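You operate a simulated robot arm through the tools that you are given. There is no shell and no other tool.

You run a simulated robot arm. Do the job below in one go: nothing can be reset, and whatever is moved stays where it is left.

TASK
Wet the sponge, wipe up the flour dust and the brown splash.
Fine: wet it under the sink tap; put it back; leave the tap off. What is to be rubbed or washed off counts as gone when no trace of it is left.

The check looks at the end state, three seconds after you hand in, the way a careful person would. Anything else that was tipped, shoved, dropped, spilled or broken makes it a failure.

THE ROBOT
A 7-joint arm with a fingered hand, fixed in place. Base frame: the origin is on the floor under the middle of its stand, x ahead of it, y to its left, z up; the work surface is at about z = 800. Readings come in mm, degrees, newtons and seconds.
It reaches about 1089 mm from its shoulder. Its first joint turns from -149.0 to 149.0 degrees. Payload 3.5 kg.
Tool frame: the origin (TCP) lies between the finger pads and is the grasp point; the fingertips stand 30 mm ahead of it; z points along the fingers, y is the line along which they close. The gripper opens to 104 mm; its body begins 35 mm behind the TCP. The gripper is a hand of 4 fingers: y runs from the thumb to the fingers, the wrist lies at [-15, -110, -186] in the tool frame, and closing takes about 1.5 s.
Orientation is told as [roll, pitch, yaw] about the base's x, y, z axes, in that order, counted from this pose: with the fingers straight down and the wrist toward the robot, the tool's x, y and z point along [0, 1, 0], [1, 0, 0] and [0, 0, -1] of the base frame.

THE INTERFACE
- The arm moves only by the tool move_arm. Its argument "rows" is text: rows parted by semicolons, each of 6 numbers parted by spaces: the shift along the tool's x, y, z in units of 40 mm (1.0 is 40 mm), then the turn, a rotation vector about the tool's x, y, z in units of 8 degrees (1.0 is 8 degrees). In form: tx ty tz wx wy wz; .... A call has 1 to 20 rows; each row shifts and turns the commanded pose from where the row before left it, along the tool's axes as they then stand. "claw" is the finger opening in mm, from 0 to 104, set as the call begins (left out, the last holds). A call with a number of a shift or a turn outside -1 to 1 is refused whole. A row lasts 0.2 s, in which the tool goes at most 50 mm and 8.6 degrees; a call with a longer step from one row to the next is refused whole, and so is a gripper value outside its range. Where a pose cannot be reached the arm comes as near as it can. A force on the tool above 40 N (or 10 N above the force at the start of the call, whichever is more), or a blocked arm, ends the call early, and 0.2 s more pass. The fingers move at their own pace (about 45 mm/s each) and stop on an object; they squeeze with about 29 N. The grip force told is the motor's: it shows also when the fingers shut on nothing. Time passes only in rows, and 0.2 s behind the last, so rows that do not move let the fingers close. The reply holds the time, the measured pose of the TCP, the force on the tool along the base axes, the opening and the grip force, in the units named above and with some noise, with the torque about the TCP (base axes, N m) and any sound that the robot's microphone picked up.
- Cameras (640 x 400 px; columns grow to the right, rows downward): "scene" is fixed at [43.6, 651.2, 1544.6]; the picture's right is [-0.45, -0.89, 0.00], its down [-0.38, 0.19, -0.91] and it looks along [0.81, -0.41, -0.42] (base axes); focal length 309 px, centre (320, 200). "wrist" rides on the gripper at [61, -92, -130] in the tool frame; the picture's right is [-0.81, 0.28, -0.52], its down [-0.53, -0.71, 0.46] and it looks along [-0.24, 0.64, 0.72] (tool axes); focal length 275 px, centre (320, 200).
- camera(camera): a new picture of that camera. It takes no simulated time.
- slide_trunk(by): slides the trunk up (or, below 0, down) by that many mm; the arm rides with it, the base frame stays. It gives what a move gives, with no picture.
- finger_targets(index, middle, ring, thumb_bend, thumb_turn): sets how far each is bent, from 0 (flat) to 1 (curled in); at 0.3 the hand is open as for a grip, at 0.7 the pads meet at the TCP. One left out holds its place. A second passes; each finger stops where it meets its share of the squeeze, and holds until it gets a number again. A gripper value or a shape takes the hand back. It gives what a move gives, with no picture; readings hold the bend of each and the force on the fingers (four entries, about 0 where the hand has none), thumb and palm. thumb_turn goes from beside the hand (0) to across from the fingers (1), as for a grip.
- grasp_type(shape): the hand has 4 fingers and takes this shape, open, in about a second: jaw (thumb against the fingers, like two jaws); tri (thumb and two fingers); tip (a fingertip pinch); poke (one finger out to press); point (the index stretched); flat (the hand flat); cup (the hand cupped); fist (a fist). The gripper value then closes the fingers along that shape, each until it touches; the sizes above hold for jaw. It gives what a move gives, with no picture.
- pixel_to_xyz(camera, pixels): for up to 12 pixels [column, row] of the newest picture of that camera ("zoom" is the newest enlarged one), the place [x, y, z] in the base frame of the surface seen there, good to about 2 mm, but the place of the scene camera against the robot may be out by one fixed shift of up to 12 mm in any direction. It takes no simulated time.
- enlarge(camera, box): a new picture of the part [left, top, right, bottom] of that camera's present view, enlarged. It takes no simulated time.
- hand_in(): hands the job in; it is judged then, once.

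Open the gripper and draw the arm clear of the work before you hand the job in, unless the task says otherwise.

The tools are called after "Request:" as a command line: name --argument value ..., lists and objects as JSON in quotes. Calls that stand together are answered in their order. move_arm: Moves the arm, as the interface text tells. Its arguments: {"type":"object","properties":{"rows":{"type":"string"},"claw":{"type":"number"}},"required":["rows"]} The other tools are called the same way: slide_trunk (by) moves the trunk up or down; grasp_type (shape) gives the hand a shape; finger_targets (index, middle, ring, thumb_bend, thumb_turn) moves the fingers one by one; camera (camera) takes a picture; pixel_to_xyz (camera, pixels) gives the place of the surface under pixels of a picture; enlarge (camera, box) takes an enlarged picture of a part of a camera's view; hand_in () hands the job in.

At the start:

```text
clock: 0.0
eef_pos: [782.5, -52.4, 1309.4]
tcp_rot: [0.0, 0.1, 0.0]
wrist_force: [-0.6, 0.3, 0.1]
torque: [-0.02, 0.0, 0.01]
width: 103.8
grip_force: 0.1
shape: jaw
bend: [0.3, 0.3, 0.3, 0.3, 0.98]
finger forces: [0.1, 0.0, 0.0, 0.0, 0.1, 0.1]
trunk travel left (down, up): [-550.0, 160.0]
```

scene: 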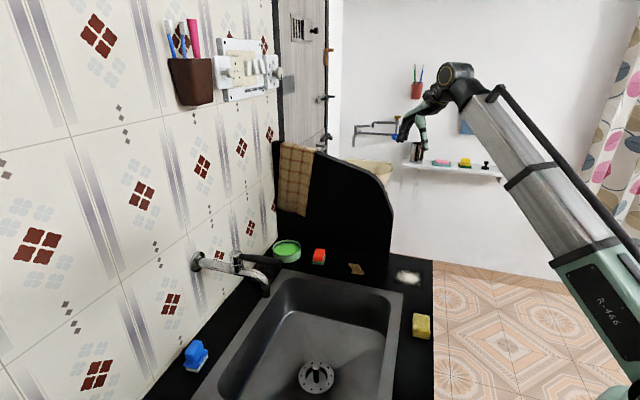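
wrist: 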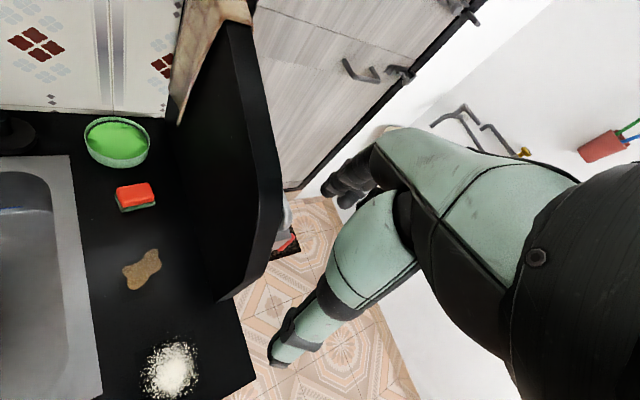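

I see a sink with a tap, a red/green sponge near (318,256), a brown splash near (356,268), flour near (407,277), and a yellow block at (421,326). I'll look closer at the work area.

Request:
enlarge --camera "scene" --box '[160, 220, 450, 400]'

Request:
enlarge --camera "wrist" --box '[0, 80, 280, 400]'

Request:
enlarge --camera "scene" --box '[180, 220, 340, 320]'

Request:
pixel_to_xyz --camera "scene" --pixels '[[318, 252], [356, 268], [407, 277], [421, 322], [193, 352], [288, 248], [237, 258], [268, 290], [262, 276], [200, 262], [316, 372], [330, 310]]'

```text
2.21 times, centred on (305, 310) of scene
```

zoom: 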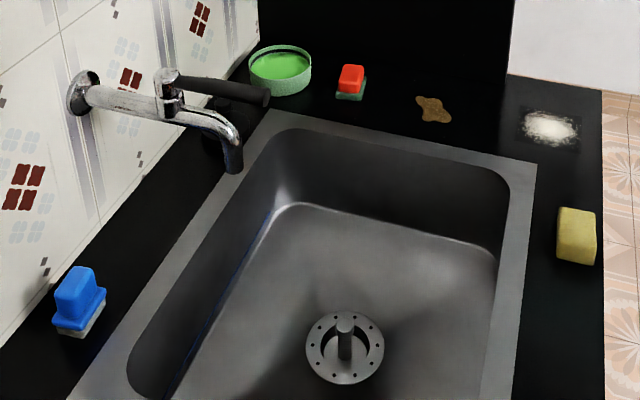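

```text
1.25 times, centred on (140, 240) of wrist
```

zoom: 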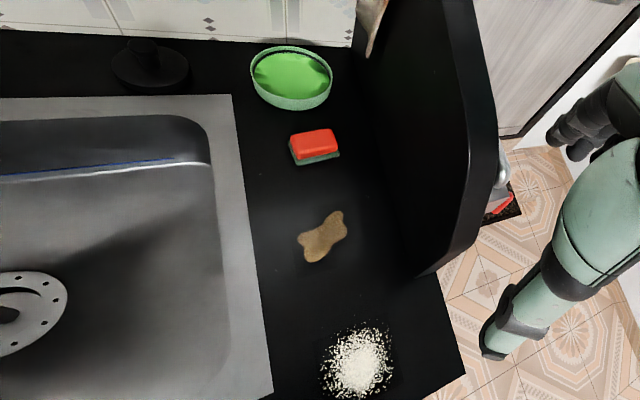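

```text
4.00 times, centred on (260, 270) of scene
```

zoom: 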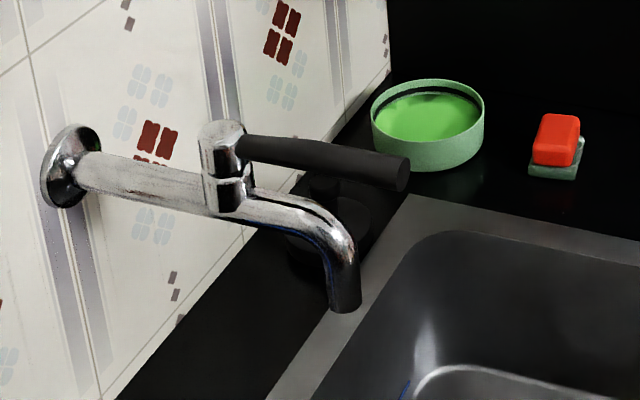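

```text
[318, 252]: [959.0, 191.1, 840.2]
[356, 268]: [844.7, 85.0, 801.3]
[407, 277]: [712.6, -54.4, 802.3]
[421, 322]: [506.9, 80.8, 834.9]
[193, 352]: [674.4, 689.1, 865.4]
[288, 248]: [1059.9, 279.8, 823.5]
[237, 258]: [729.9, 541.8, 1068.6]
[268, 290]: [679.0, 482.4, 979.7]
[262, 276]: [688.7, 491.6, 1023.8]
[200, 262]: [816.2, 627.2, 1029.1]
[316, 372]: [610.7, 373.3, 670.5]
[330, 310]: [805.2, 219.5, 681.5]
```

I'll zoom in on the three block-like objects to tell which one is the sponge, and on the tap and stains.

Request:
enlarge --camera "scene" --box '[390, 300, 450, 350]'

Request:
enlarge --camera "scene" --box '[300, 240, 340, 270]'

Request:
enlarge --camera "scene" --box '[170, 330, 220, 380]'

Request:
enlarge --camera "scene" --box '[340, 250, 440, 300]'

```text
8.00 times, centred on (420, 325) of scene
```

zoom: 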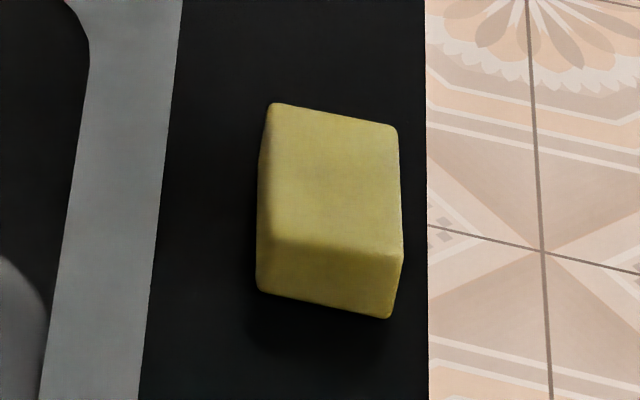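

```text
13.33 times, centred on (320, 255) of scene
```

zoom: 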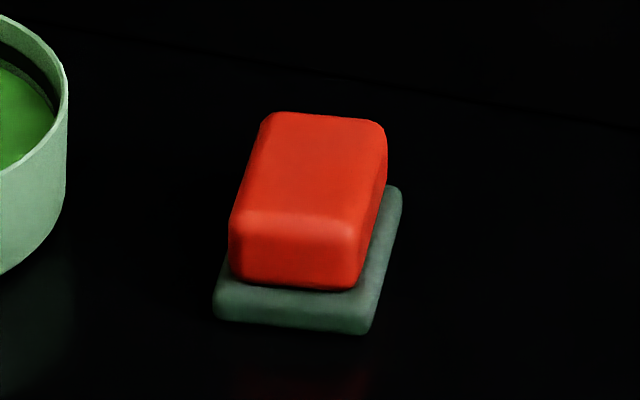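

```text
8.00 times, centred on (195, 355) of scene
```

zoom: 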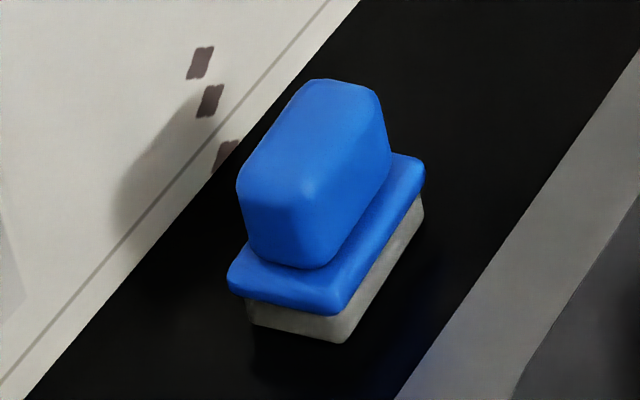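

```text
6.40 times, centred on (390, 275) of scene
```

zoom: 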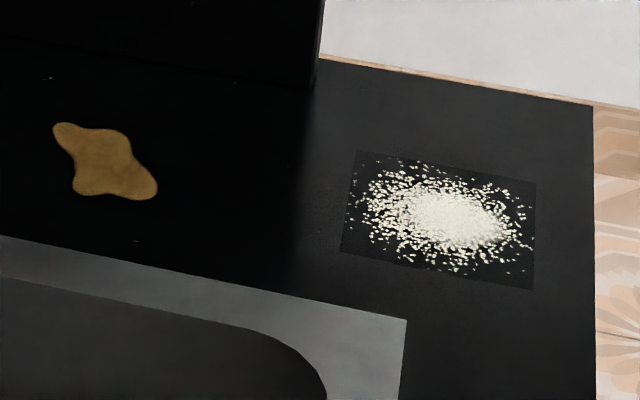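

The yellow porous block at (421,322) is the sponge; the red one is soap on a dish and the blue one a scrubbing brush. Now I'll measure the sponge.

Request:
enlarge --camera "scene" --box '[390, 300, 450, 350]'

Request:
pixel_to_xyz --camera "zoom" --pixels '[[274, 110], [392, 134], [398, 250], [276, 236], [262, 285], [386, 312], [200, 300], [335, 350], [330, 180], [420, 200], [175, 100], [330, 280]]'

```text
8.00 times, centred on (420, 325) of scene
```

zoom: 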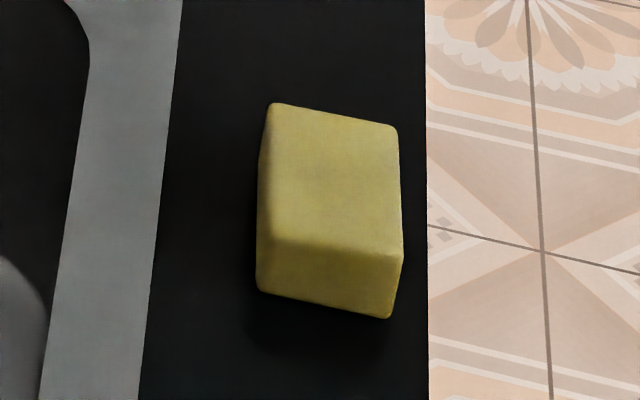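

```text
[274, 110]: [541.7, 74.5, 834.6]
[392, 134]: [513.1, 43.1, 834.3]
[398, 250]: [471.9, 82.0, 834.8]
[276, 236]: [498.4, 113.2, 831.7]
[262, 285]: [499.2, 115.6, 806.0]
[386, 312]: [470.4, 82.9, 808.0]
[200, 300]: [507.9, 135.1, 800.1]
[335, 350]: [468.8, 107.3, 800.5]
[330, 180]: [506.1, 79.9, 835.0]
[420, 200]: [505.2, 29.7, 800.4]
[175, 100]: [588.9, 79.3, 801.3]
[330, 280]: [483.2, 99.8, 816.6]
```

The sponge's top centre is about (506,79,835), turned about 45°. Next I'll measure the tap, its lever and spout, the sink, and the stains.

Request:
enlarge --camera "scene" --box '[185, 235, 285, 305]'

Request:
pixel_to_xyz --camera "scene" --pixels '[[243, 257], [252, 258], [260, 261], [236, 255], [237, 265], [237, 272], [224, 266], [210, 262], [252, 271], [264, 282], [265, 292], [267, 296]]'

Request:
pixel_to_xyz --camera "scene" --pixels '[[242, 285], [240, 275], [255, 305], [290, 272], [395, 292], [288, 280], [385, 305], [220, 395], [300, 395], [360, 395], [382, 395], [300, 320]]'

```text
5.71 times, centred on (235, 270) of scene
```

zoom: 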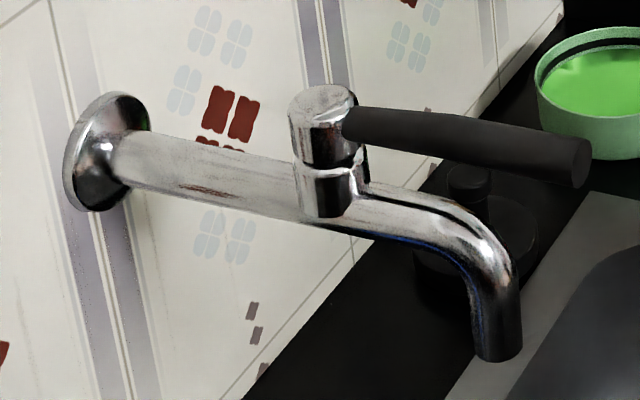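

```text
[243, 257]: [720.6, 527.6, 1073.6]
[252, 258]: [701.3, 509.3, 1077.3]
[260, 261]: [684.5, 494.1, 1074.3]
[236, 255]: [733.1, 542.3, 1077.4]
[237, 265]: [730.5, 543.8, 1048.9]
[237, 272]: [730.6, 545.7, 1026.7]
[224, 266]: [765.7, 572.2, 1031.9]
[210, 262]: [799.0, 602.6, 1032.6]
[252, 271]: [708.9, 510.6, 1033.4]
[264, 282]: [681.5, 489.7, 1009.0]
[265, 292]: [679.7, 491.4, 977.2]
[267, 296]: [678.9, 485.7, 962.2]
```

```text
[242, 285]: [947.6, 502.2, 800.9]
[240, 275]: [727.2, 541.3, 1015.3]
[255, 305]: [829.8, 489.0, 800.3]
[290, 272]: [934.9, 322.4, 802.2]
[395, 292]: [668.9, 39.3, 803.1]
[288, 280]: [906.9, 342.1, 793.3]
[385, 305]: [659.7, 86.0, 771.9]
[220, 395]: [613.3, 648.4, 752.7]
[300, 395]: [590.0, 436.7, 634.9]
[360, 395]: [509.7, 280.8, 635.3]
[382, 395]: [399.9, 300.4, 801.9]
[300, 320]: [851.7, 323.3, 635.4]
```

The tap's lever lies along the spout direction above it. Now I'll measure the black panel, the counter edges and the extents of both stains.

Request:
enlarge --camera "scene" --box '[340, 250, 440, 300]'

Request:
pixel_to_xyz --camera "zoom" --pixels '[[62, 130], [125, 135], [150, 192], [78, 190], [105, 160], [358, 152], [535, 183], [532, 290], [341, 250], [445, 220], [590, 150], [315, 80]]'

Request:
pixel_to_xyz --camera "scene" --pixels '[[388, 240], [388, 195], [350, 175], [330, 200], [350, 240], [392, 260], [390, 210], [320, 155], [300, 180], [340, 155], [370, 255], [300, 235]]'

```text
6.40 times, centred on (390, 275) of scene
```

zoom: 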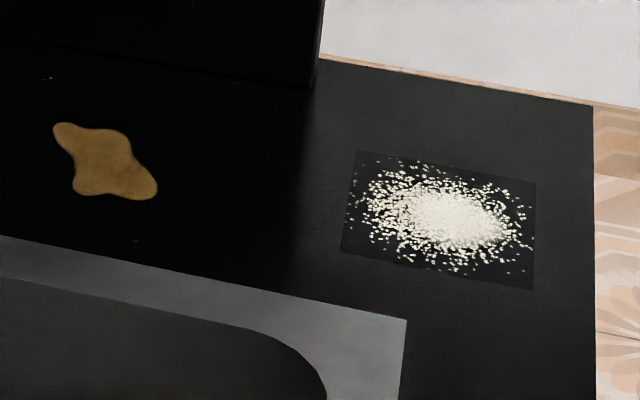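

```text
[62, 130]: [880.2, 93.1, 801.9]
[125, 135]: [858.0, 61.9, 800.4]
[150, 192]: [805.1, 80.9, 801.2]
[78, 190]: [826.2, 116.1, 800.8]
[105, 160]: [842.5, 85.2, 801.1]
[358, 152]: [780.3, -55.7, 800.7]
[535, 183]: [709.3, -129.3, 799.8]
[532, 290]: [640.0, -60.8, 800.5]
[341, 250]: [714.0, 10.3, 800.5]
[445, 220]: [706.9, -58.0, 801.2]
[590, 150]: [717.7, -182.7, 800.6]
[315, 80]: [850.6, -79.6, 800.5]
```

```text
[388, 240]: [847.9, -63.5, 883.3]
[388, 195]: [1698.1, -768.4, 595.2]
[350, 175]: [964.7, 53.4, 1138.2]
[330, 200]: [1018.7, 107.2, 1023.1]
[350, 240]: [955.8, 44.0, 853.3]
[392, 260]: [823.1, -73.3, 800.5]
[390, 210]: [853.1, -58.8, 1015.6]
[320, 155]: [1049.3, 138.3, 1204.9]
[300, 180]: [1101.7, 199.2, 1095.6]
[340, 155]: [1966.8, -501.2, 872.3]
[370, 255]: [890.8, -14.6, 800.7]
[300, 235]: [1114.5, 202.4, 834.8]
```

Stains: flour covers about a 100 mm square centred (711,-59), the splash is around (843,86); the panel plane is about 60-80 mm beyond them. I first turn the hand 45° to line up with the counter and move in front of the tap, high up, to look at the lever with the wrist camera.

Request:
move_arm --rows "0 0 0 0 0 -0.9375; 0 0 0 0 0 -0.9375; 0 0 0 0 0 -0.9375; 0 0 0 0 0 -0.9375; 0 0 0 0 0 -0.9375; 0 0 0 0 0 -0.9375"

Request:
move_arm --rows "0.923 0.55 0.2275 0 0 0; 0.923 0.55 0.2275 0 0 0; 0.923 0.55 0.2275 0 0 0; 0.923 0.55 0.2275 0 0 0; 0.923 0.55 0.2275 0 0 0; 0.923 0.55 0.2275 0 0 0; 0.923 0.55 0.2275 0 0 0; 0.923 0.55 0.2275 0 0 0; 0.923 0.55 0.2275 0 0 0; 0.923 0.55 0.2275 0 0 0; 0.923 0.55 0.2275 0 0 0; 0.923 0.55 0.2275 0 0 0"

Request:
camera --camera "wrist"

Request:
camera --camera "scene"

```text
clock: 1.4
eef_pos: [782.3, -52.4, 1310.5]
tcp_rot: [0.0, 0.1, 45.2]
wrist_force: [0.0, -0.7, 0.6]
torque: [-0.02, 0.04, 0.01]
width: 103.6
grip_force: 0.1
shape: jaw
bend: [0.3, 0.3, 0.3, 0.3, 0.98]
finger forces: [0.0, 0.0, 0.0, 0.1, 0.0, 0.0]
trunk travel left (down, up): [-550.0, 160.0]
```

```text
clock: 4.0
eef_pos: [653.2, 449.0, 1198.8]
tcp_rot: [0.0, 0.0, 45.0]
wrist_force: [0.0, 0.6, 0.2]
torque: [0.0, 0.05, -0.01]
width: 103.7
grip_force: 0.1
shape: jaw
bend: [0.3, 0.3, 0.3, 0.3, 0.98]
finger forces: [0.0, 0.1, 0.0, 0.1, 0.0, 0.0]
trunk travel left (down, up): [-550.0, 160.0]
```

```text
taken
```

wrist: 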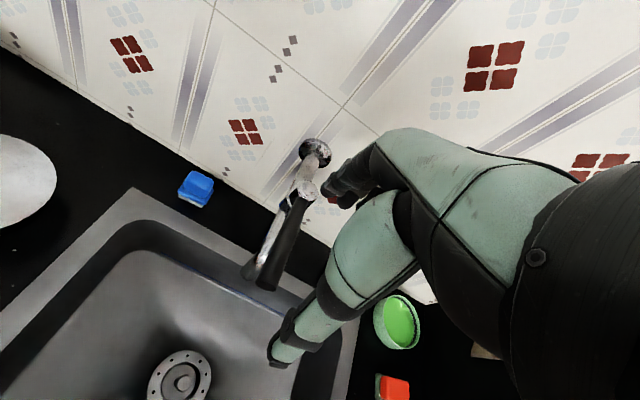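

```text
taken
```

scene: 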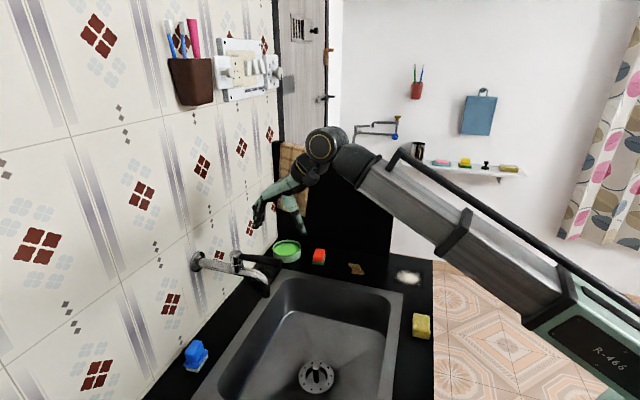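

The wrist view shows the tap well: body top near (307,190), lever end near (262,275). I'll enlarge and measure in the wrist frame.

Request:
enlarge --camera "wrist" --box '[220, 120, 360, 300]'

Request:
pixel_to_xyz --camera "wrist" --pixels '[[307, 188], [295, 215], [288, 230], [278, 250], [270, 270], [262, 284], [310, 165], [318, 150], [283, 213], [250, 265], [302, 195], [265, 265]]'

Request:
pixel_to_xyz --camera "wrist" --pixels '[[393, 387], [400, 335], [197, 185], [180, 380], [300, 300], [130, 190], [270, 360], [360, 185], [350, 200]]'

```text
2.22 times, centred on (290, 210) of wrist
```

zoom: 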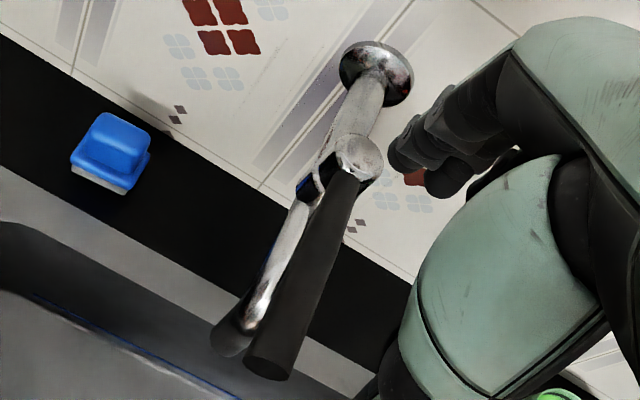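

```text
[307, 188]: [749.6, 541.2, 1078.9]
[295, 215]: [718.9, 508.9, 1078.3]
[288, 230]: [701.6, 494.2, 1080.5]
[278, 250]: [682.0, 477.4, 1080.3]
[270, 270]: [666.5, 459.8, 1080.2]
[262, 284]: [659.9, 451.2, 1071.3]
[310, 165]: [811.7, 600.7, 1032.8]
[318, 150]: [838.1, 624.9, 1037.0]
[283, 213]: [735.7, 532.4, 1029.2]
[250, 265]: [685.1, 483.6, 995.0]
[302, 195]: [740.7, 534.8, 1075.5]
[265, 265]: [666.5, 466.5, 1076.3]
```

```text
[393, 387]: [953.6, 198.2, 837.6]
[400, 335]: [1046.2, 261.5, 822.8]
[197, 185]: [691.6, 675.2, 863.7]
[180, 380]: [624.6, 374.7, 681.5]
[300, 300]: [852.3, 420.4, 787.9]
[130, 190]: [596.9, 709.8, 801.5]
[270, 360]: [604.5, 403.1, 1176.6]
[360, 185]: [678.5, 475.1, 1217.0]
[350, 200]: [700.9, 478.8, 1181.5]
```

From the wrist camera the lever runs from the body axis (750,541) to its end at (661,455), top z≈1080. I rotate the hand to yaw -45 so that it closes across the lever, staying at height 1199.

Request:
move_arm --rows "0 0 0 0 0 0.9375; 0 0 0 0 0 0.9375; 0 0 0 0 0 0.9375; 0 0 0 0 0 0.9375; 0 0 0 0 0 0.9375; 0 0 0 0 0 0.9375; 0 0 0 0 0 0.9375; 0 0 0 0 0 0.9375; 0 0 0 0 0 0.9375; 0 0 0 0 0 0.9375; 0 0 0 0 0 0.9375; 0 0 0 0 0 0.9375"

Request:
camera --camera "wrist"

Request:
camera --camera "scene"

```text
clock: 6.6
eef_pos: [654.5, 447.7, 1201.0]
tcp_rot: [0.0, 0.1, -45.1]
wrist_force: [1.4, -0.3, 0.7]
torque: [-0.01, -0.04, 0.02]
width: 103.9
grip_force: 0.0
shape: jaw
bend: [0.3, 0.3, 0.3, 0.3, 0.98]
finger forces: [0.0, 0.0, 0.0, 0.0, 0.1, 0.0]
trunk travel left (down, up): [-550.0, 160.0]
```

```text
taken
```

wrist: 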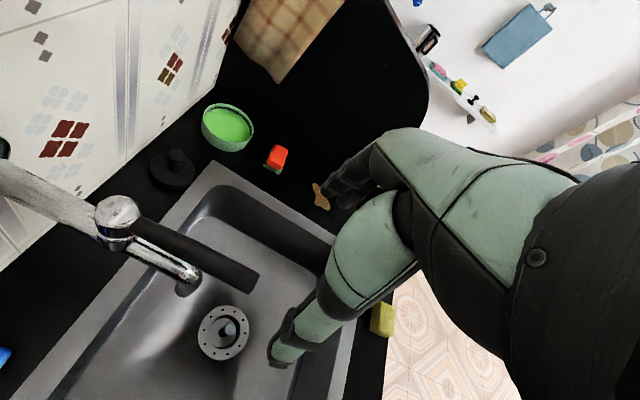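

```text
taken
```

scene: 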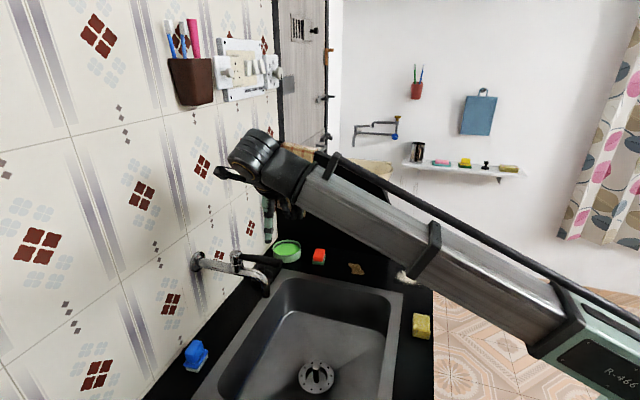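

The tap is clearly visible now: body top at (118,212), lever end near (255,280), spout at (188,280). Let me measure the lever precisely in this view.

Request:
enlarge --camera "wrist" --box '[60, 160, 280, 310]'

Request:
pixel_to_xyz --camera "wrist" --pixels '[[118, 210], [150, 230], [180, 245], [210, 258], [240, 270], [252, 278], [240, 262], [236, 282], [190, 272], [185, 288], [150, 255], [60, 205]]'

```text
2.67 times, centred on (170, 235) of wrist
```

zoom: 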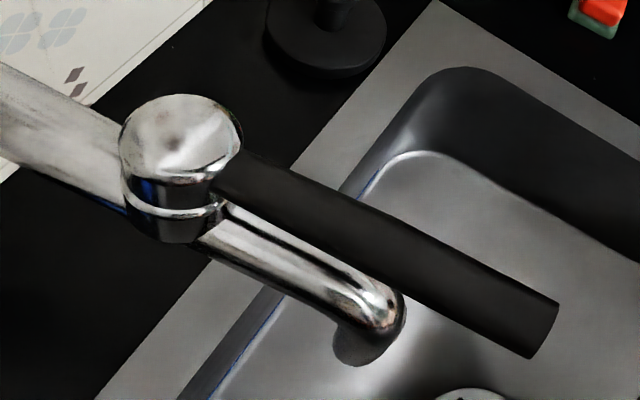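

```text
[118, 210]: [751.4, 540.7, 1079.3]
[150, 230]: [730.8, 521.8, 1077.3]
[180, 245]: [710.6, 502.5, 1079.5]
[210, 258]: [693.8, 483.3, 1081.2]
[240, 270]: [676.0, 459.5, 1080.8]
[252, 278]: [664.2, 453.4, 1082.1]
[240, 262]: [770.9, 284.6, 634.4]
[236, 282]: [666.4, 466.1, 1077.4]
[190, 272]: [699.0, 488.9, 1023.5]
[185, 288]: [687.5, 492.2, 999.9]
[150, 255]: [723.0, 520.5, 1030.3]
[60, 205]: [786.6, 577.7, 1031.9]
```

The lever end is about 22 mm wide, centreline through (671,463). I descend with the hand open so the fingers straddle the lever, TCP to about z=1078.

Request:
move_arm --rows "0.565 0.02 0 0 0 0; 0 0 0.77 0 0 0; 0 0 0.77 0 0 0; 0 0 0.77 0 0 0; 0 0 0.77 0 0 0; 0 0 0 0 0 0"

Request:
camera --camera "wrist"

Request:
enlarge --camera "scene" --box '[180, 180, 340, 320]'

```text
clock: 8.0
eef_pos: [672.5, 461.3, 1075.6]
tcp_rot: [0.0, 0.0, -44.9]
wrist_force: [-0.8, 0.2, 0.0]
torque: [-0.02, -0.02, 0.04]
width: 103.5
grip_force: 0.0
shape: jaw
bend: [0.3, 0.3, 0.3, 0.3, 0.98]
finger forces: [0.0, 0.1, 0.0, 0.1, 0.0, 0.0]
trunk travel left (down, up): [-550.0, 160.0]
```

```text
taken
```

wrist: 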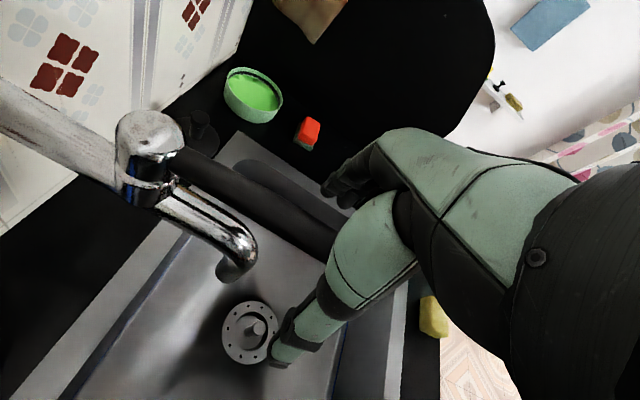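

```text
2.86 times, centred on (260, 250) of scene
```

zoom: 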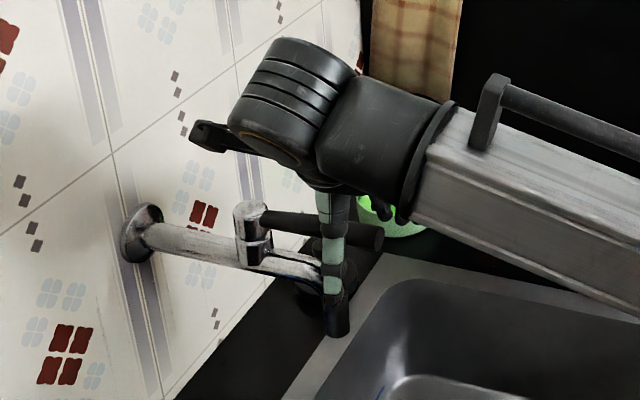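

The thumb and fingers straddle the lever. I close to a loose cage of 32 mm around it.

Request:
move_arm --rows "0 0 0 0 0 0; 0 0 0 0 0 0; 0 0 0 0 0 0; 0 0 0 0 0 0; 0 0 0 0 0 0; 0 0 0 0 0 0" --claw 32

Request:
enlarge --camera "wrist" --box '[80, 80, 460, 380]'

```text
clock: 9.4
eef_pos: [672.3, 460.2, 1075.7]
tcp_rot: [0.0, -0.1, -45.0]
wrist_force: [-0.2, -0.4, 0.4]
torque: [-0.01, -0.01, 0.01]
width: 32.1
grip_force: 0.0
shape: jaw
bend: [0.74, 0.53, 0.5, 0.74, 1.0]
finger forces: [0.0, 0.0, 0.0, 0.0, 0.0, 0.0]
trunk travel left (down, up): [-550.0, 160.0]
```

```text
1.33 times, centred on (270, 230) of wrist
```

zoom: 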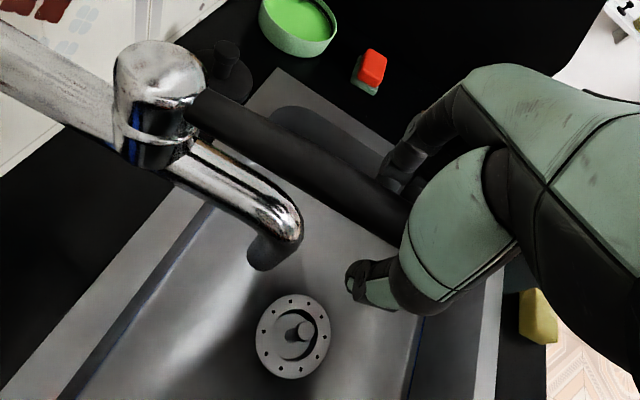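

The lever sits between the finger and thumb with no contact force. I probe gently sideways (+y of the tool) to see if the lever turns.

Request:
move_arm --rows "0 0.2 0 0 0 0; 0 0.2 0 0 0 0; 0 0.2 0 0 0 0; 0 0.2 0 0 0 0"

Request:
enlarge --camera "wrist" --box '[80, 80, 460, 380]'

```text
clock: 10.4
eef_pos: [693.9, 440.6, 1077.6]
tcp_rot: [0.0, 0.1, -44.9]
wrist_force: [-0.3, -0.7, 0.1]
torque: [0.02, -0.04, 0.01]
width: 32.5
grip_force: 0.1
shape: jaw
bend: [0.74, 0.53, 0.51, 0.74, 1.0]
finger forces: [0.0, 0.0, 0.0, 0.1, 0.3, 0.1]
trunk travel left (down, up): [-550.0, 160.0]
```

```text
1.33 times, centred on (270, 230) of wrist
```

zoom: 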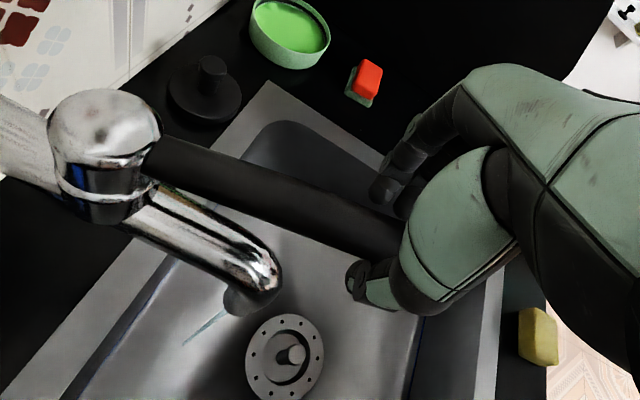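

The lever turned about the vertical axis and a thin stream has begun at the spout (zoom (205,328)). I align the hand with the lever and follow the arc to open the tap further.

Request:
move_arm --rows "0 0 0 0 0 -0.9375; 0 0 0 0 0 -0.9375; 0.024 0.365 0 0 0 -0.9375; 0.024 0.365 0 0 0 -0.9375; 0.024 0.365 0 0 0 -0.9375; 0.024 0.365 0 0 0 -0.9375"

Request:
camera --camera "wrist"

Request:
enlarge --camera "scene" --box '[180, 220, 340, 400]'

```text
clock: 11.8
eef_pos: [749.5, 425.8, 1078.7]
tcp_rot: [0.0, -0.1, 0.2]
wrist_force: [-0.2, -0.5, 0.0]
torque: [0.01, 0.02, -0.02]
width: 32.4
grip_force: 0.1
shape: jaw
bend: [0.74, 0.53, 0.51, 0.74, 1.0]
finger forces: [0.1, 0.0, 0.0, 0.1, 0.2, 0.0]
trunk travel left (down, up): [-550.0, 160.0]
```

```text
taken
```

wrist: 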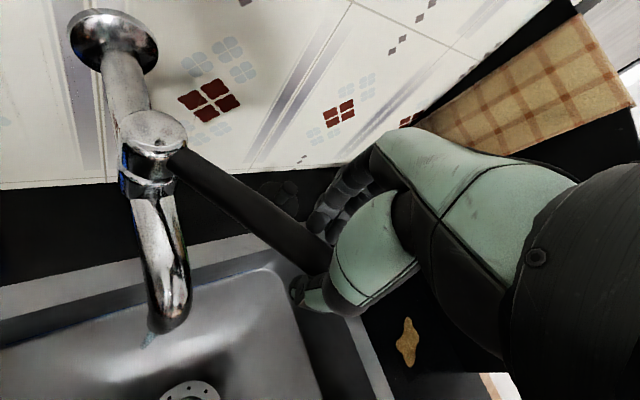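

```text
2.22 times, centred on (260, 310) of scene
```

zoom: 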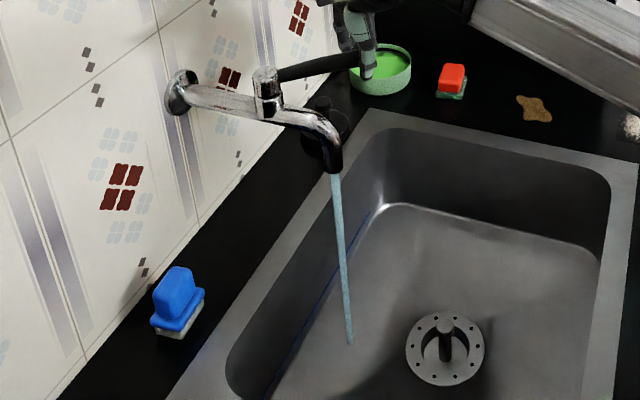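

Water now runs in a clear stream from the spout (zoom (340,180)-(350,345)). I open the hand and rise clear of the lever, and measure the stream position.

Request:
pixel_to_xyz --camera "zoom" --pixels '[[337, 190], [340, 230], [344, 280], [349, 335], [336, 165], [447, 320]]'

Request:
move_arm --rows "0 0 0 0 0 0; 0 0 0 0 0 0; 0 0 0 0 0 0; 0 0 0 0 0 0; 0 0 0 0 0 0; 0 0 -0.8 0 0 0; 0 0 -0.8 0 0 0; 0 0 -0.8 0 0 0; 0 0 -0.8 0 0 0" --claw 104

Request:
camera --camera "wrist"

```text
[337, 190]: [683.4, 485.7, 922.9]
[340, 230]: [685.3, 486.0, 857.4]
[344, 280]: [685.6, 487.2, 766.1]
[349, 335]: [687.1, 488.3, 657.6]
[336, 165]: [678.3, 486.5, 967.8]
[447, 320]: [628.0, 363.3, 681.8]
```

```text
clock: 13.8
eef_pos: [750.3, 424.7, 1205.9]
tcp_rot: [0.0, 0.0, 0.0]
wrist_force: [-0.2, -0.1, 0.7]
torque: [-0.01, 0.0, -0.01]
width: 103.5
grip_force: 0.0
shape: jaw
bend: [0.3, 0.3, 0.3, 0.3, 0.98]
finger forces: [0.0, 0.1, 0.0, 0.0, 0.0, 0.1]
trunk travel left (down, up): [-550.0, 160.0]
```

```text
taken
```

wrist: 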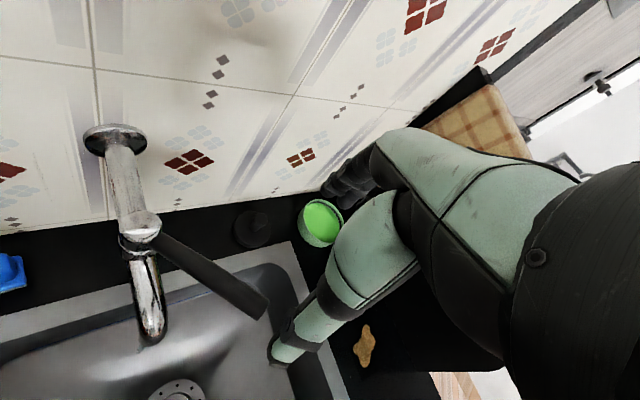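

The tap's lever stays at 45° open. I rotate to yaw 45 and move high over the sponge for a look with the wrist camera.

Request:
move_arm --rows "0 0 0 0 0 -0.9375; 0 0 0 0 0 -0.9375; 0 0 0 0 0 -0.9375; 0 0 0 0 0 -0.9375; 0 0 0 0 0 -0.9375; 0 0 0 0 0 -0.9375"

Request:
move_arm --rows "-0.15 -0.869 0 0 0 0; -0.15 -0.869 0 0 0 0; -0.15 -0.869 0.346 0 0 0; -0.15 -0.869 0.346 0 0 0; -0.15 -0.869 0.346 0 0 0; -0.15 -0.869 0.346 0 0 0; -0.15 -0.869 0.346 0 0 0; -0.15 -0.869 0.346 0 0 0; -0.15 -0.869 0.346 0 0 0; -0.15 -0.869 0.346 0 0 0; -0.15 -0.869 0.346 0 0 0; -0.15 -0.869 0.346 0 0 0; 0 0 0.346 0 0 0; 0 0 0.346 0 0 0"

Request:
camera --camera "wrist"

Request:
camera --camera "scene"

```text
clock: 15.2
eef_pos: [749.8, 425.0, 1205.1]
tcp_rot: [-0.1, -0.1, 45.2]
wrist_force: [-0.4, 0.0, 0.6]
torque: [0.03, -0.01, 0.01]
width: 103.5
grip_force: 0.1
shape: jaw
bend: [0.3, 0.3, 0.3, 0.3, 0.98]
finger forces: [0.0, 0.0, 0.0, 0.1, 0.1, 0.0]
trunk travel left (down, up): [-550.0, 160.0]
```

```text
clock: 18.2
eef_pos: [508.2, 78.5, 1036.7]
tcp_rot: [0.0, 0.0, 44.9]
wrist_force: [0.0, -0.2, 0.4]
torque: [-0.01, 0.02, 0.01]
width: 103.5
grip_force: 0.1
shape: jaw
bend: [0.3, 0.3, 0.3, 0.3, 0.98]
finger forces: [0.0, 0.1, 0.0, 0.0, 0.0, 0.0]
trunk travel left (down, up): [-550.0, 160.0]
```

```text
taken
```

wrist: 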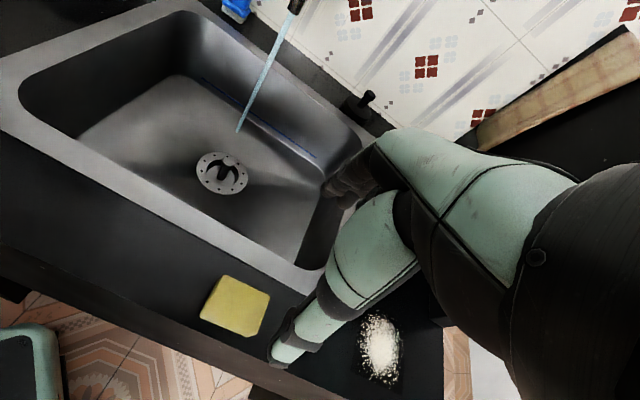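

```text
taken
```

scene: 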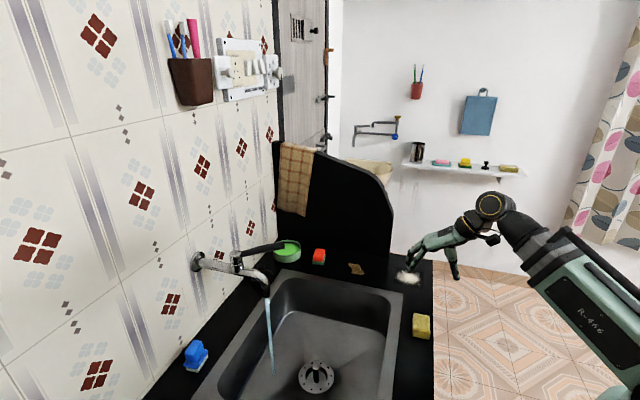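

The sponge is at about (236,306) in the wrist view. I'll enlarge and measure its edges there for an accurate grasp, and some counter references.

Request:
enlarge --camera "wrist" --box '[180, 250, 300, 350]'

Request:
pixel_to_xyz --camera "zoom" --pixels '[[235, 140], [470, 215], [400, 430], [110, 330], [300, 280], [300, 240], [350, 175], [165, 240], [440, 320], [250, 390], [520, 330], [60, 180]]'

Request:
pixel_to_xyz --camera "wrist" --pixels '[[222, 278], [266, 293], [253, 333], [204, 316], [236, 303], [378, 345], [410, 330], [375, 315], [270, 75], [255, 100], [243, 125], [222, 175]]'

```text
4.00 times, centred on (240, 300) of wrist
```

zoom: 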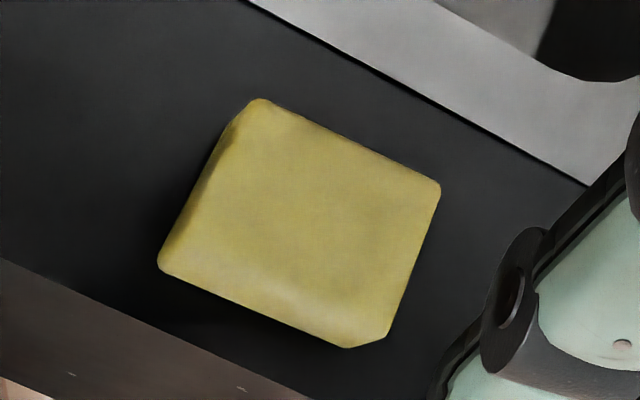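

```text
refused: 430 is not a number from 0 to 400
```

```text
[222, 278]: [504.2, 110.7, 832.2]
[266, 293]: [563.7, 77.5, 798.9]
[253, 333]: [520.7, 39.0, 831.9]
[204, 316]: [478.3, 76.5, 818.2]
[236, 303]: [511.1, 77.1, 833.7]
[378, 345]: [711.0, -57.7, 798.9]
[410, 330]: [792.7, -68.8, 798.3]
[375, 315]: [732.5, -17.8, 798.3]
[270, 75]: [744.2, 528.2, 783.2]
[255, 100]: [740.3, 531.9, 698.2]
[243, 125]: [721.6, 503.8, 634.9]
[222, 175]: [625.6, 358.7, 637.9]
```

Request:
pixel_to_xyz --camera "zoom" --pixels '[[262, 104], [432, 190], [382, 335], [165, 262], [300, 220], [345, 145], [410, 260], [270, 310], [215, 185], [350, 340], [300, 180], [300, 280]]'

```text
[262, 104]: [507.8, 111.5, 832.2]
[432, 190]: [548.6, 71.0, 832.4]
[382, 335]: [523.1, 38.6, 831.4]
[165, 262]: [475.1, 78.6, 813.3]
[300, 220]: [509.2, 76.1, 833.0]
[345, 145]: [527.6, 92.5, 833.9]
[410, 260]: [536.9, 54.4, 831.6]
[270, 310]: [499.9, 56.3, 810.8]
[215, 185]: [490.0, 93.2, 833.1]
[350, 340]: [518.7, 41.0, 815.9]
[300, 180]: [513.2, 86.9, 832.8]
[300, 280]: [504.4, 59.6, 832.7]
```

Wrist-frame sponge centre is (514.5,75.5), long side along the counter, so yaw 45 suits; the scene camera is off by about (+8.5,-3,-2). I preset 80 mm opening, centre over it and come down to z≈860.

Request:
move_arm --rows "-0.165 0.058 0 0 0 0; 0 0 0 0 0 0; 0 0 0.75 0 0 0; 0 0 0.75 0 0 0; 0 0 0.75 0 0 0; 0 0 0.75 0 0 0; 0 0 0.75 0 0 0; 0 0 0.65 0 0 0; 0 0 0 0 0 0" --claw 80

Request:
camera --camera "wrist"

Request:
enlarge --camera "scene" --box '[370, 240, 490, 360]'

```text
clock: 20.2
eef_pos: [524.8, 75.4, 862.0]
tcp_rot: [0.0, -0.1, 45.1]
wrist_force: [0.0, 0.7, 0.8]
torque: [0.0, 0.0, 0.0]
width: 80.1
grip_force: 0.1
shape: jaw
bend: [0.27, 0.35, 0.32, 0.52, 0.99]
finger forces: [0.0, 0.0, 0.0, 0.1, 0.1, 0.1]
out of reach, approached as far as the arm can: row 5, 6
trunk travel left (down, up): [-550.0, 160.0]
```

```text
taken
```

wrist: 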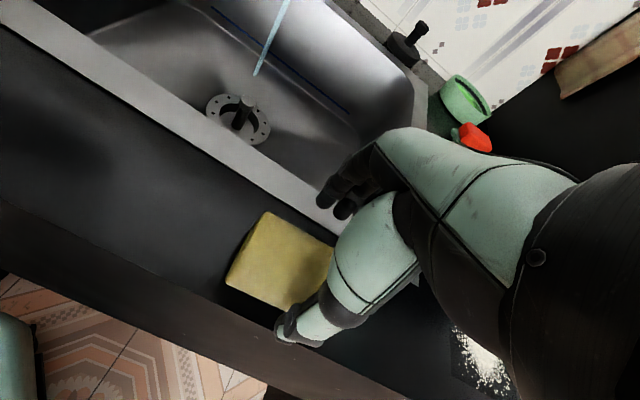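

```text
3.33 times, centred on (430, 300) of scene
```

zoom: 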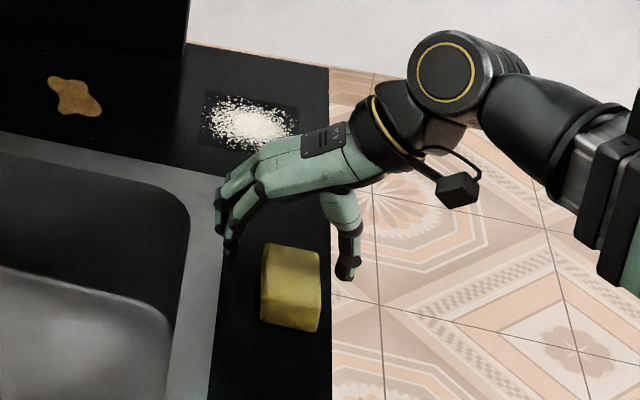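

Rows 5-6 were out of reach: the arm is too folded near its base, and the TCP drifted 10 mm in x. I'll raise the trunk by 150 mm to unfold the arm, then descend again.

Request:
slide_trunk --by 150

```text
clock: 21.9
eef_pos: [523.9, 74.0, 1012.5]
tcp_rot: [0.1, 0.0, 45.1]
wrist_force: [0.1, -0.1, 0.8]
torque: [-0.01, 0.01, 0.0]
width: 80.1
grip_force: 0.1
shape: jaw
bend: [0.27, 0.35, 0.32, 0.52, 0.99]
finger forces: [0.0, 0.0, 0.0, 0.1, 0.0, 0.0]
trunk travel left (down, up): [-700.0, 10.0]
```

Now I re-centre over (514.5,75.5) and descend to about 862 in steps.

Request:
move_arm --rows "0.193 -0.14 0 0 0 0; 0 0 0.75 0 0 0; 0 0 0.75 0 0 0; 0 0 0.75 0 0 0; 0 0 0.75 0 0 0; 0 0 0.75 0 0 0; 0 0 0 0 0 0"

Request:
camera --camera "wrist"

Request:
camera --camera "scene"

```text
clock: 23.6
eef_pos: [521.1, 73.3, 861.4]
tcp_rot: [0.1, -0.1, 45.2]
wrist_force: [-0.3, 0.0, 0.1]
torque: [0.01, 0.0, -0.01]
width: 80.1
grip_force: 0.1
shape: jaw
bend: [0.27, 0.35, 0.32, 0.52, 0.99]
finger forces: [0.1, 0.0, 0.0, 0.0, 0.0, 0.0]
out of reach, approached as far as the arm can: row 1
trunk travel left (down, up): [-700.0, 10.0]
```

```text
taken
```

wrist: 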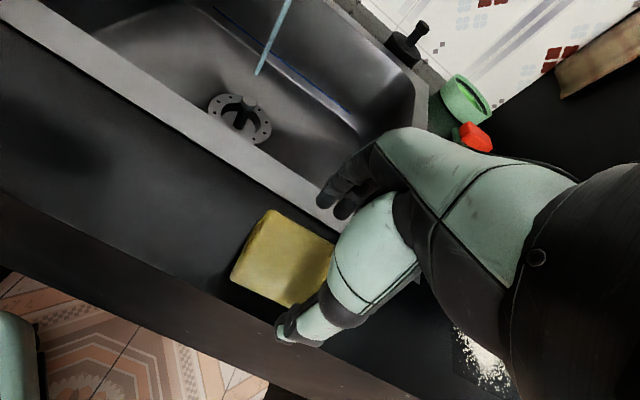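

```text
taken
```

scene: 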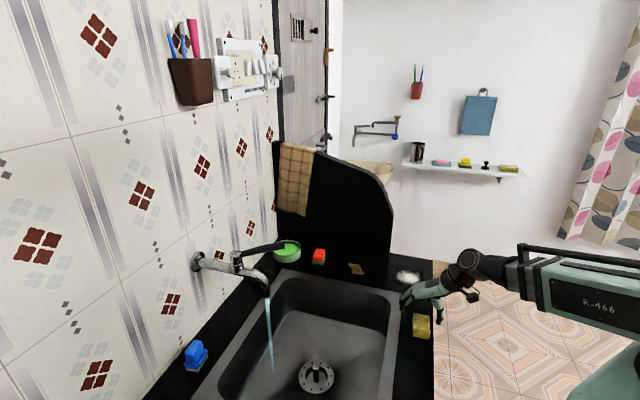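

The descent worked; only the lateral shift at height was clipped. I correct the offset now at the lower height.

Request:
move_arm --rows "0.08 -0.04 0 0 0 0; 0.075 -0.038 0 0 0 0; 0 0 0 0 0 0"

Request:
enlarge --camera "wrist" --box '[180, 160, 400, 370]'

Request:
enlarge --camera "scene" --box '[380, 260, 480, 350]'

```text
clock: 24.4
eef_pos: [514.8, 75.1, 862.8]
tcp_rot: [0.1, 0.1, 45.1]
wrist_force: [1.0, 0.0, -0.7]
torque: [0.0, 0.02, 0.04]
width: 80.2
grip_force: 0.1
shape: jaw
bend: [0.27, 0.35, 0.32, 0.52, 0.99]
finger forces: [0.1, 0.0, 0.0, 0.1, 0.0, 0.1]
trunk travel left (down, up): [-700.0, 10.0]
```

```text
1.90 times, centred on (290, 265) of wrist
```

zoom: 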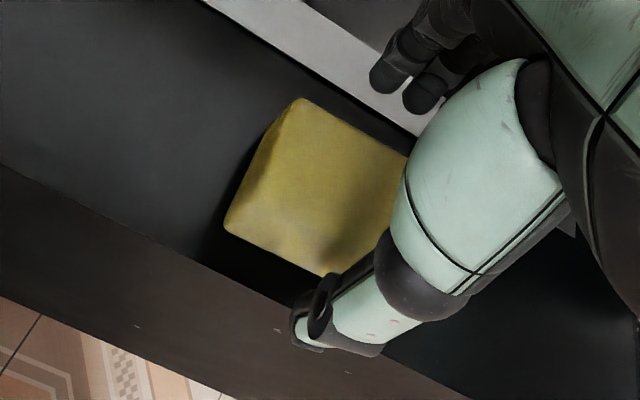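

```text
4.44 times, centred on (430, 305) of scene
```

zoom: 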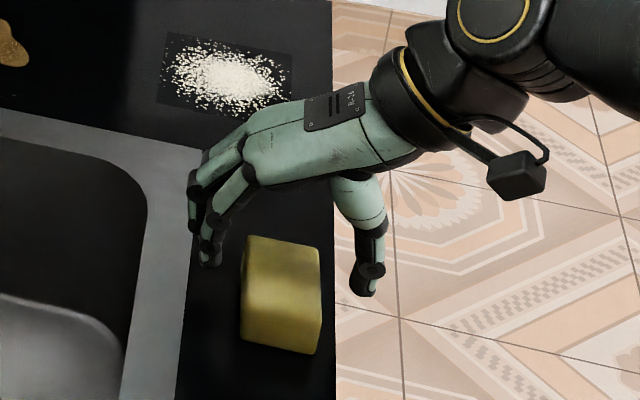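

The hand straddles the sponge. I check the sponge's edges once more in the wrist view from this close to verify centring.

Request:
enlarge --camera "wrist" --box '[200, 180, 350, 340]'

Request:
pixel_to_xyz --camera "zoom" --pixels '[[240, 60], [380, 130], [130, 250], [260, 300], [250, 180], [300, 85], [190, 275], [340, 200], [470, 20], [400, 30]]'

```text
2.50 times, centred on (275, 260) of wrist
```

zoom: 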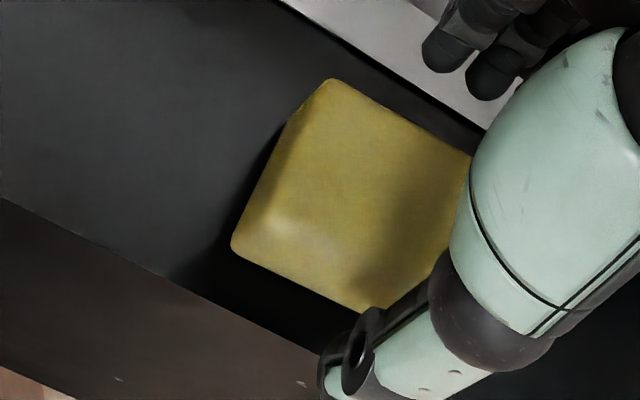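

```text
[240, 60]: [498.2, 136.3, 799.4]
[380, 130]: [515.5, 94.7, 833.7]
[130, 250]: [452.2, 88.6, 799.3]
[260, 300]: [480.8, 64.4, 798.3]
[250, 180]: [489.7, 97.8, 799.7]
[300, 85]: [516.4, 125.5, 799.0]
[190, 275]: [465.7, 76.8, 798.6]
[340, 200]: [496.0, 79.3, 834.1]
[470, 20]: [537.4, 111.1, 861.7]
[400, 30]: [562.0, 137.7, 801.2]
```

Request:
pixel_to_xyz --camera "zoom" --pixels '[[333, 83], [340, 90], [400, 117], [460, 150], [237, 245], [275, 222], [360, 305], [420, 270], [300, 240], [365, 180], [310, 275], [445, 65]]'

```text
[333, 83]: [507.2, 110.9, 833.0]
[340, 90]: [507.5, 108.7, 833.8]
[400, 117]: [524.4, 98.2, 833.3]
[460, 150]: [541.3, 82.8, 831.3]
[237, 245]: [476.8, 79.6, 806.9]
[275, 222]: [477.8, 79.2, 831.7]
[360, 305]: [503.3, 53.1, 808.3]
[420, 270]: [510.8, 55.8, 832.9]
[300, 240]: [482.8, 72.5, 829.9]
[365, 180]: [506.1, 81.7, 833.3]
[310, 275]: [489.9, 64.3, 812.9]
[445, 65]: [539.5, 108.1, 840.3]
```

Sponge spans n=392-440 with the TCP centred on it. I lower to z≈836 and then close on it.

Request:
move_arm --rows "0 0 0.33 0 0 0; 0 0 0.33 0 0 0; 0 0 0 0 0 0"

Request:
enlarge --camera "scene" --box '[380, 260, 480, 350]'

```text
clock: 25.1
eef_pos: [517.4, 76.4, 835.6]
tcp_rot: [0.0, -0.1, 45.1]
wrist_force: [1.2, -0.4, -0.2]
torque: [0.0, -0.01, 0.0]
width: 80.3
grip_force: 0.1
shape: jaw
bend: [0.27, 0.35, 0.32, 0.52, 0.99]
finger forces: [0.0, 0.0, 0.0, 0.0, 0.1, 0.0]
trunk travel left (down, up): [-700.0, 10.0]
```

```text
4.44 times, centred on (430, 305) of scene
```

zoom: 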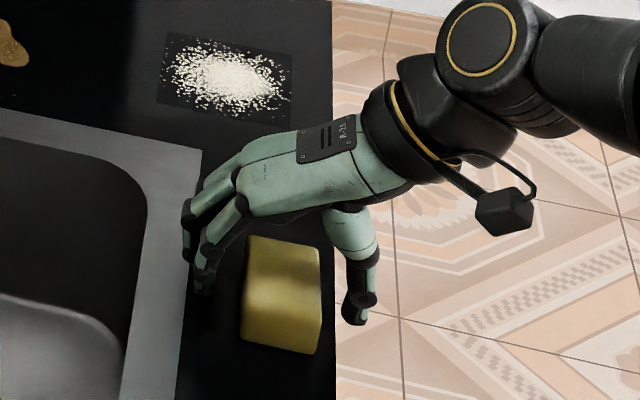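

No contact on the way down. Closing on the sponge now.

Request:
move_arm --rows "0 0 0 0 0 0; 0 0 0 0 0 0; 0 0 0 0 0 0; 0 0 0 0 0 0; 0 0 0 0 0 0; 0 0 0 0 0 0; 0 0 0 0 0 0; 0 0 0 0 0 0" --claw 25

Request:
enlarge --camera "scene" --box '[380, 260, 480, 350]'

Request:
camera --camera "wrist"

```text
clock: 26.9
eef_pos: [515.6, 75.7, 836.2]
tcp_rot: [0.1, 0.0, 45.1]
wrist_force: [-0.7, -0.2, 1.0]
torque: [-0.01, -0.01, 0.02]
width: 42.0
grip_force: 29.3
shape: jaw
bend: [0.73, 0.6, 0.59, 0.63, 0.99]
finger forces: [15.1, 7.8, 3.5, 0.0, 26.5, 0.1]
trunk travel left (down, up): [-700.0, 10.0]
```

```text
4.44 times, centred on (430, 305) of scene
```

zoom: 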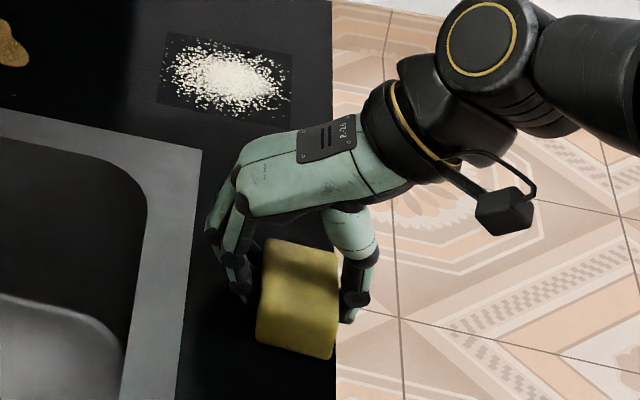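

```text
taken
```

wrist: 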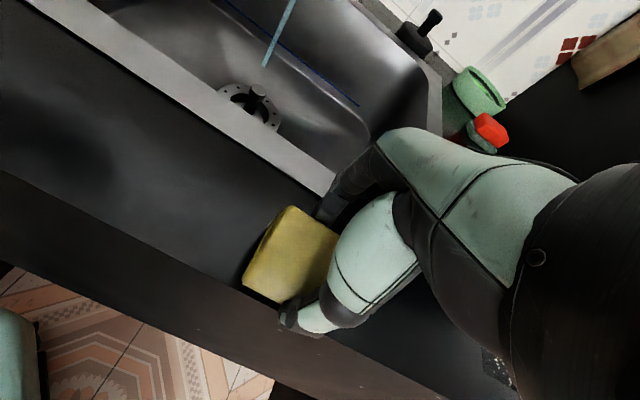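

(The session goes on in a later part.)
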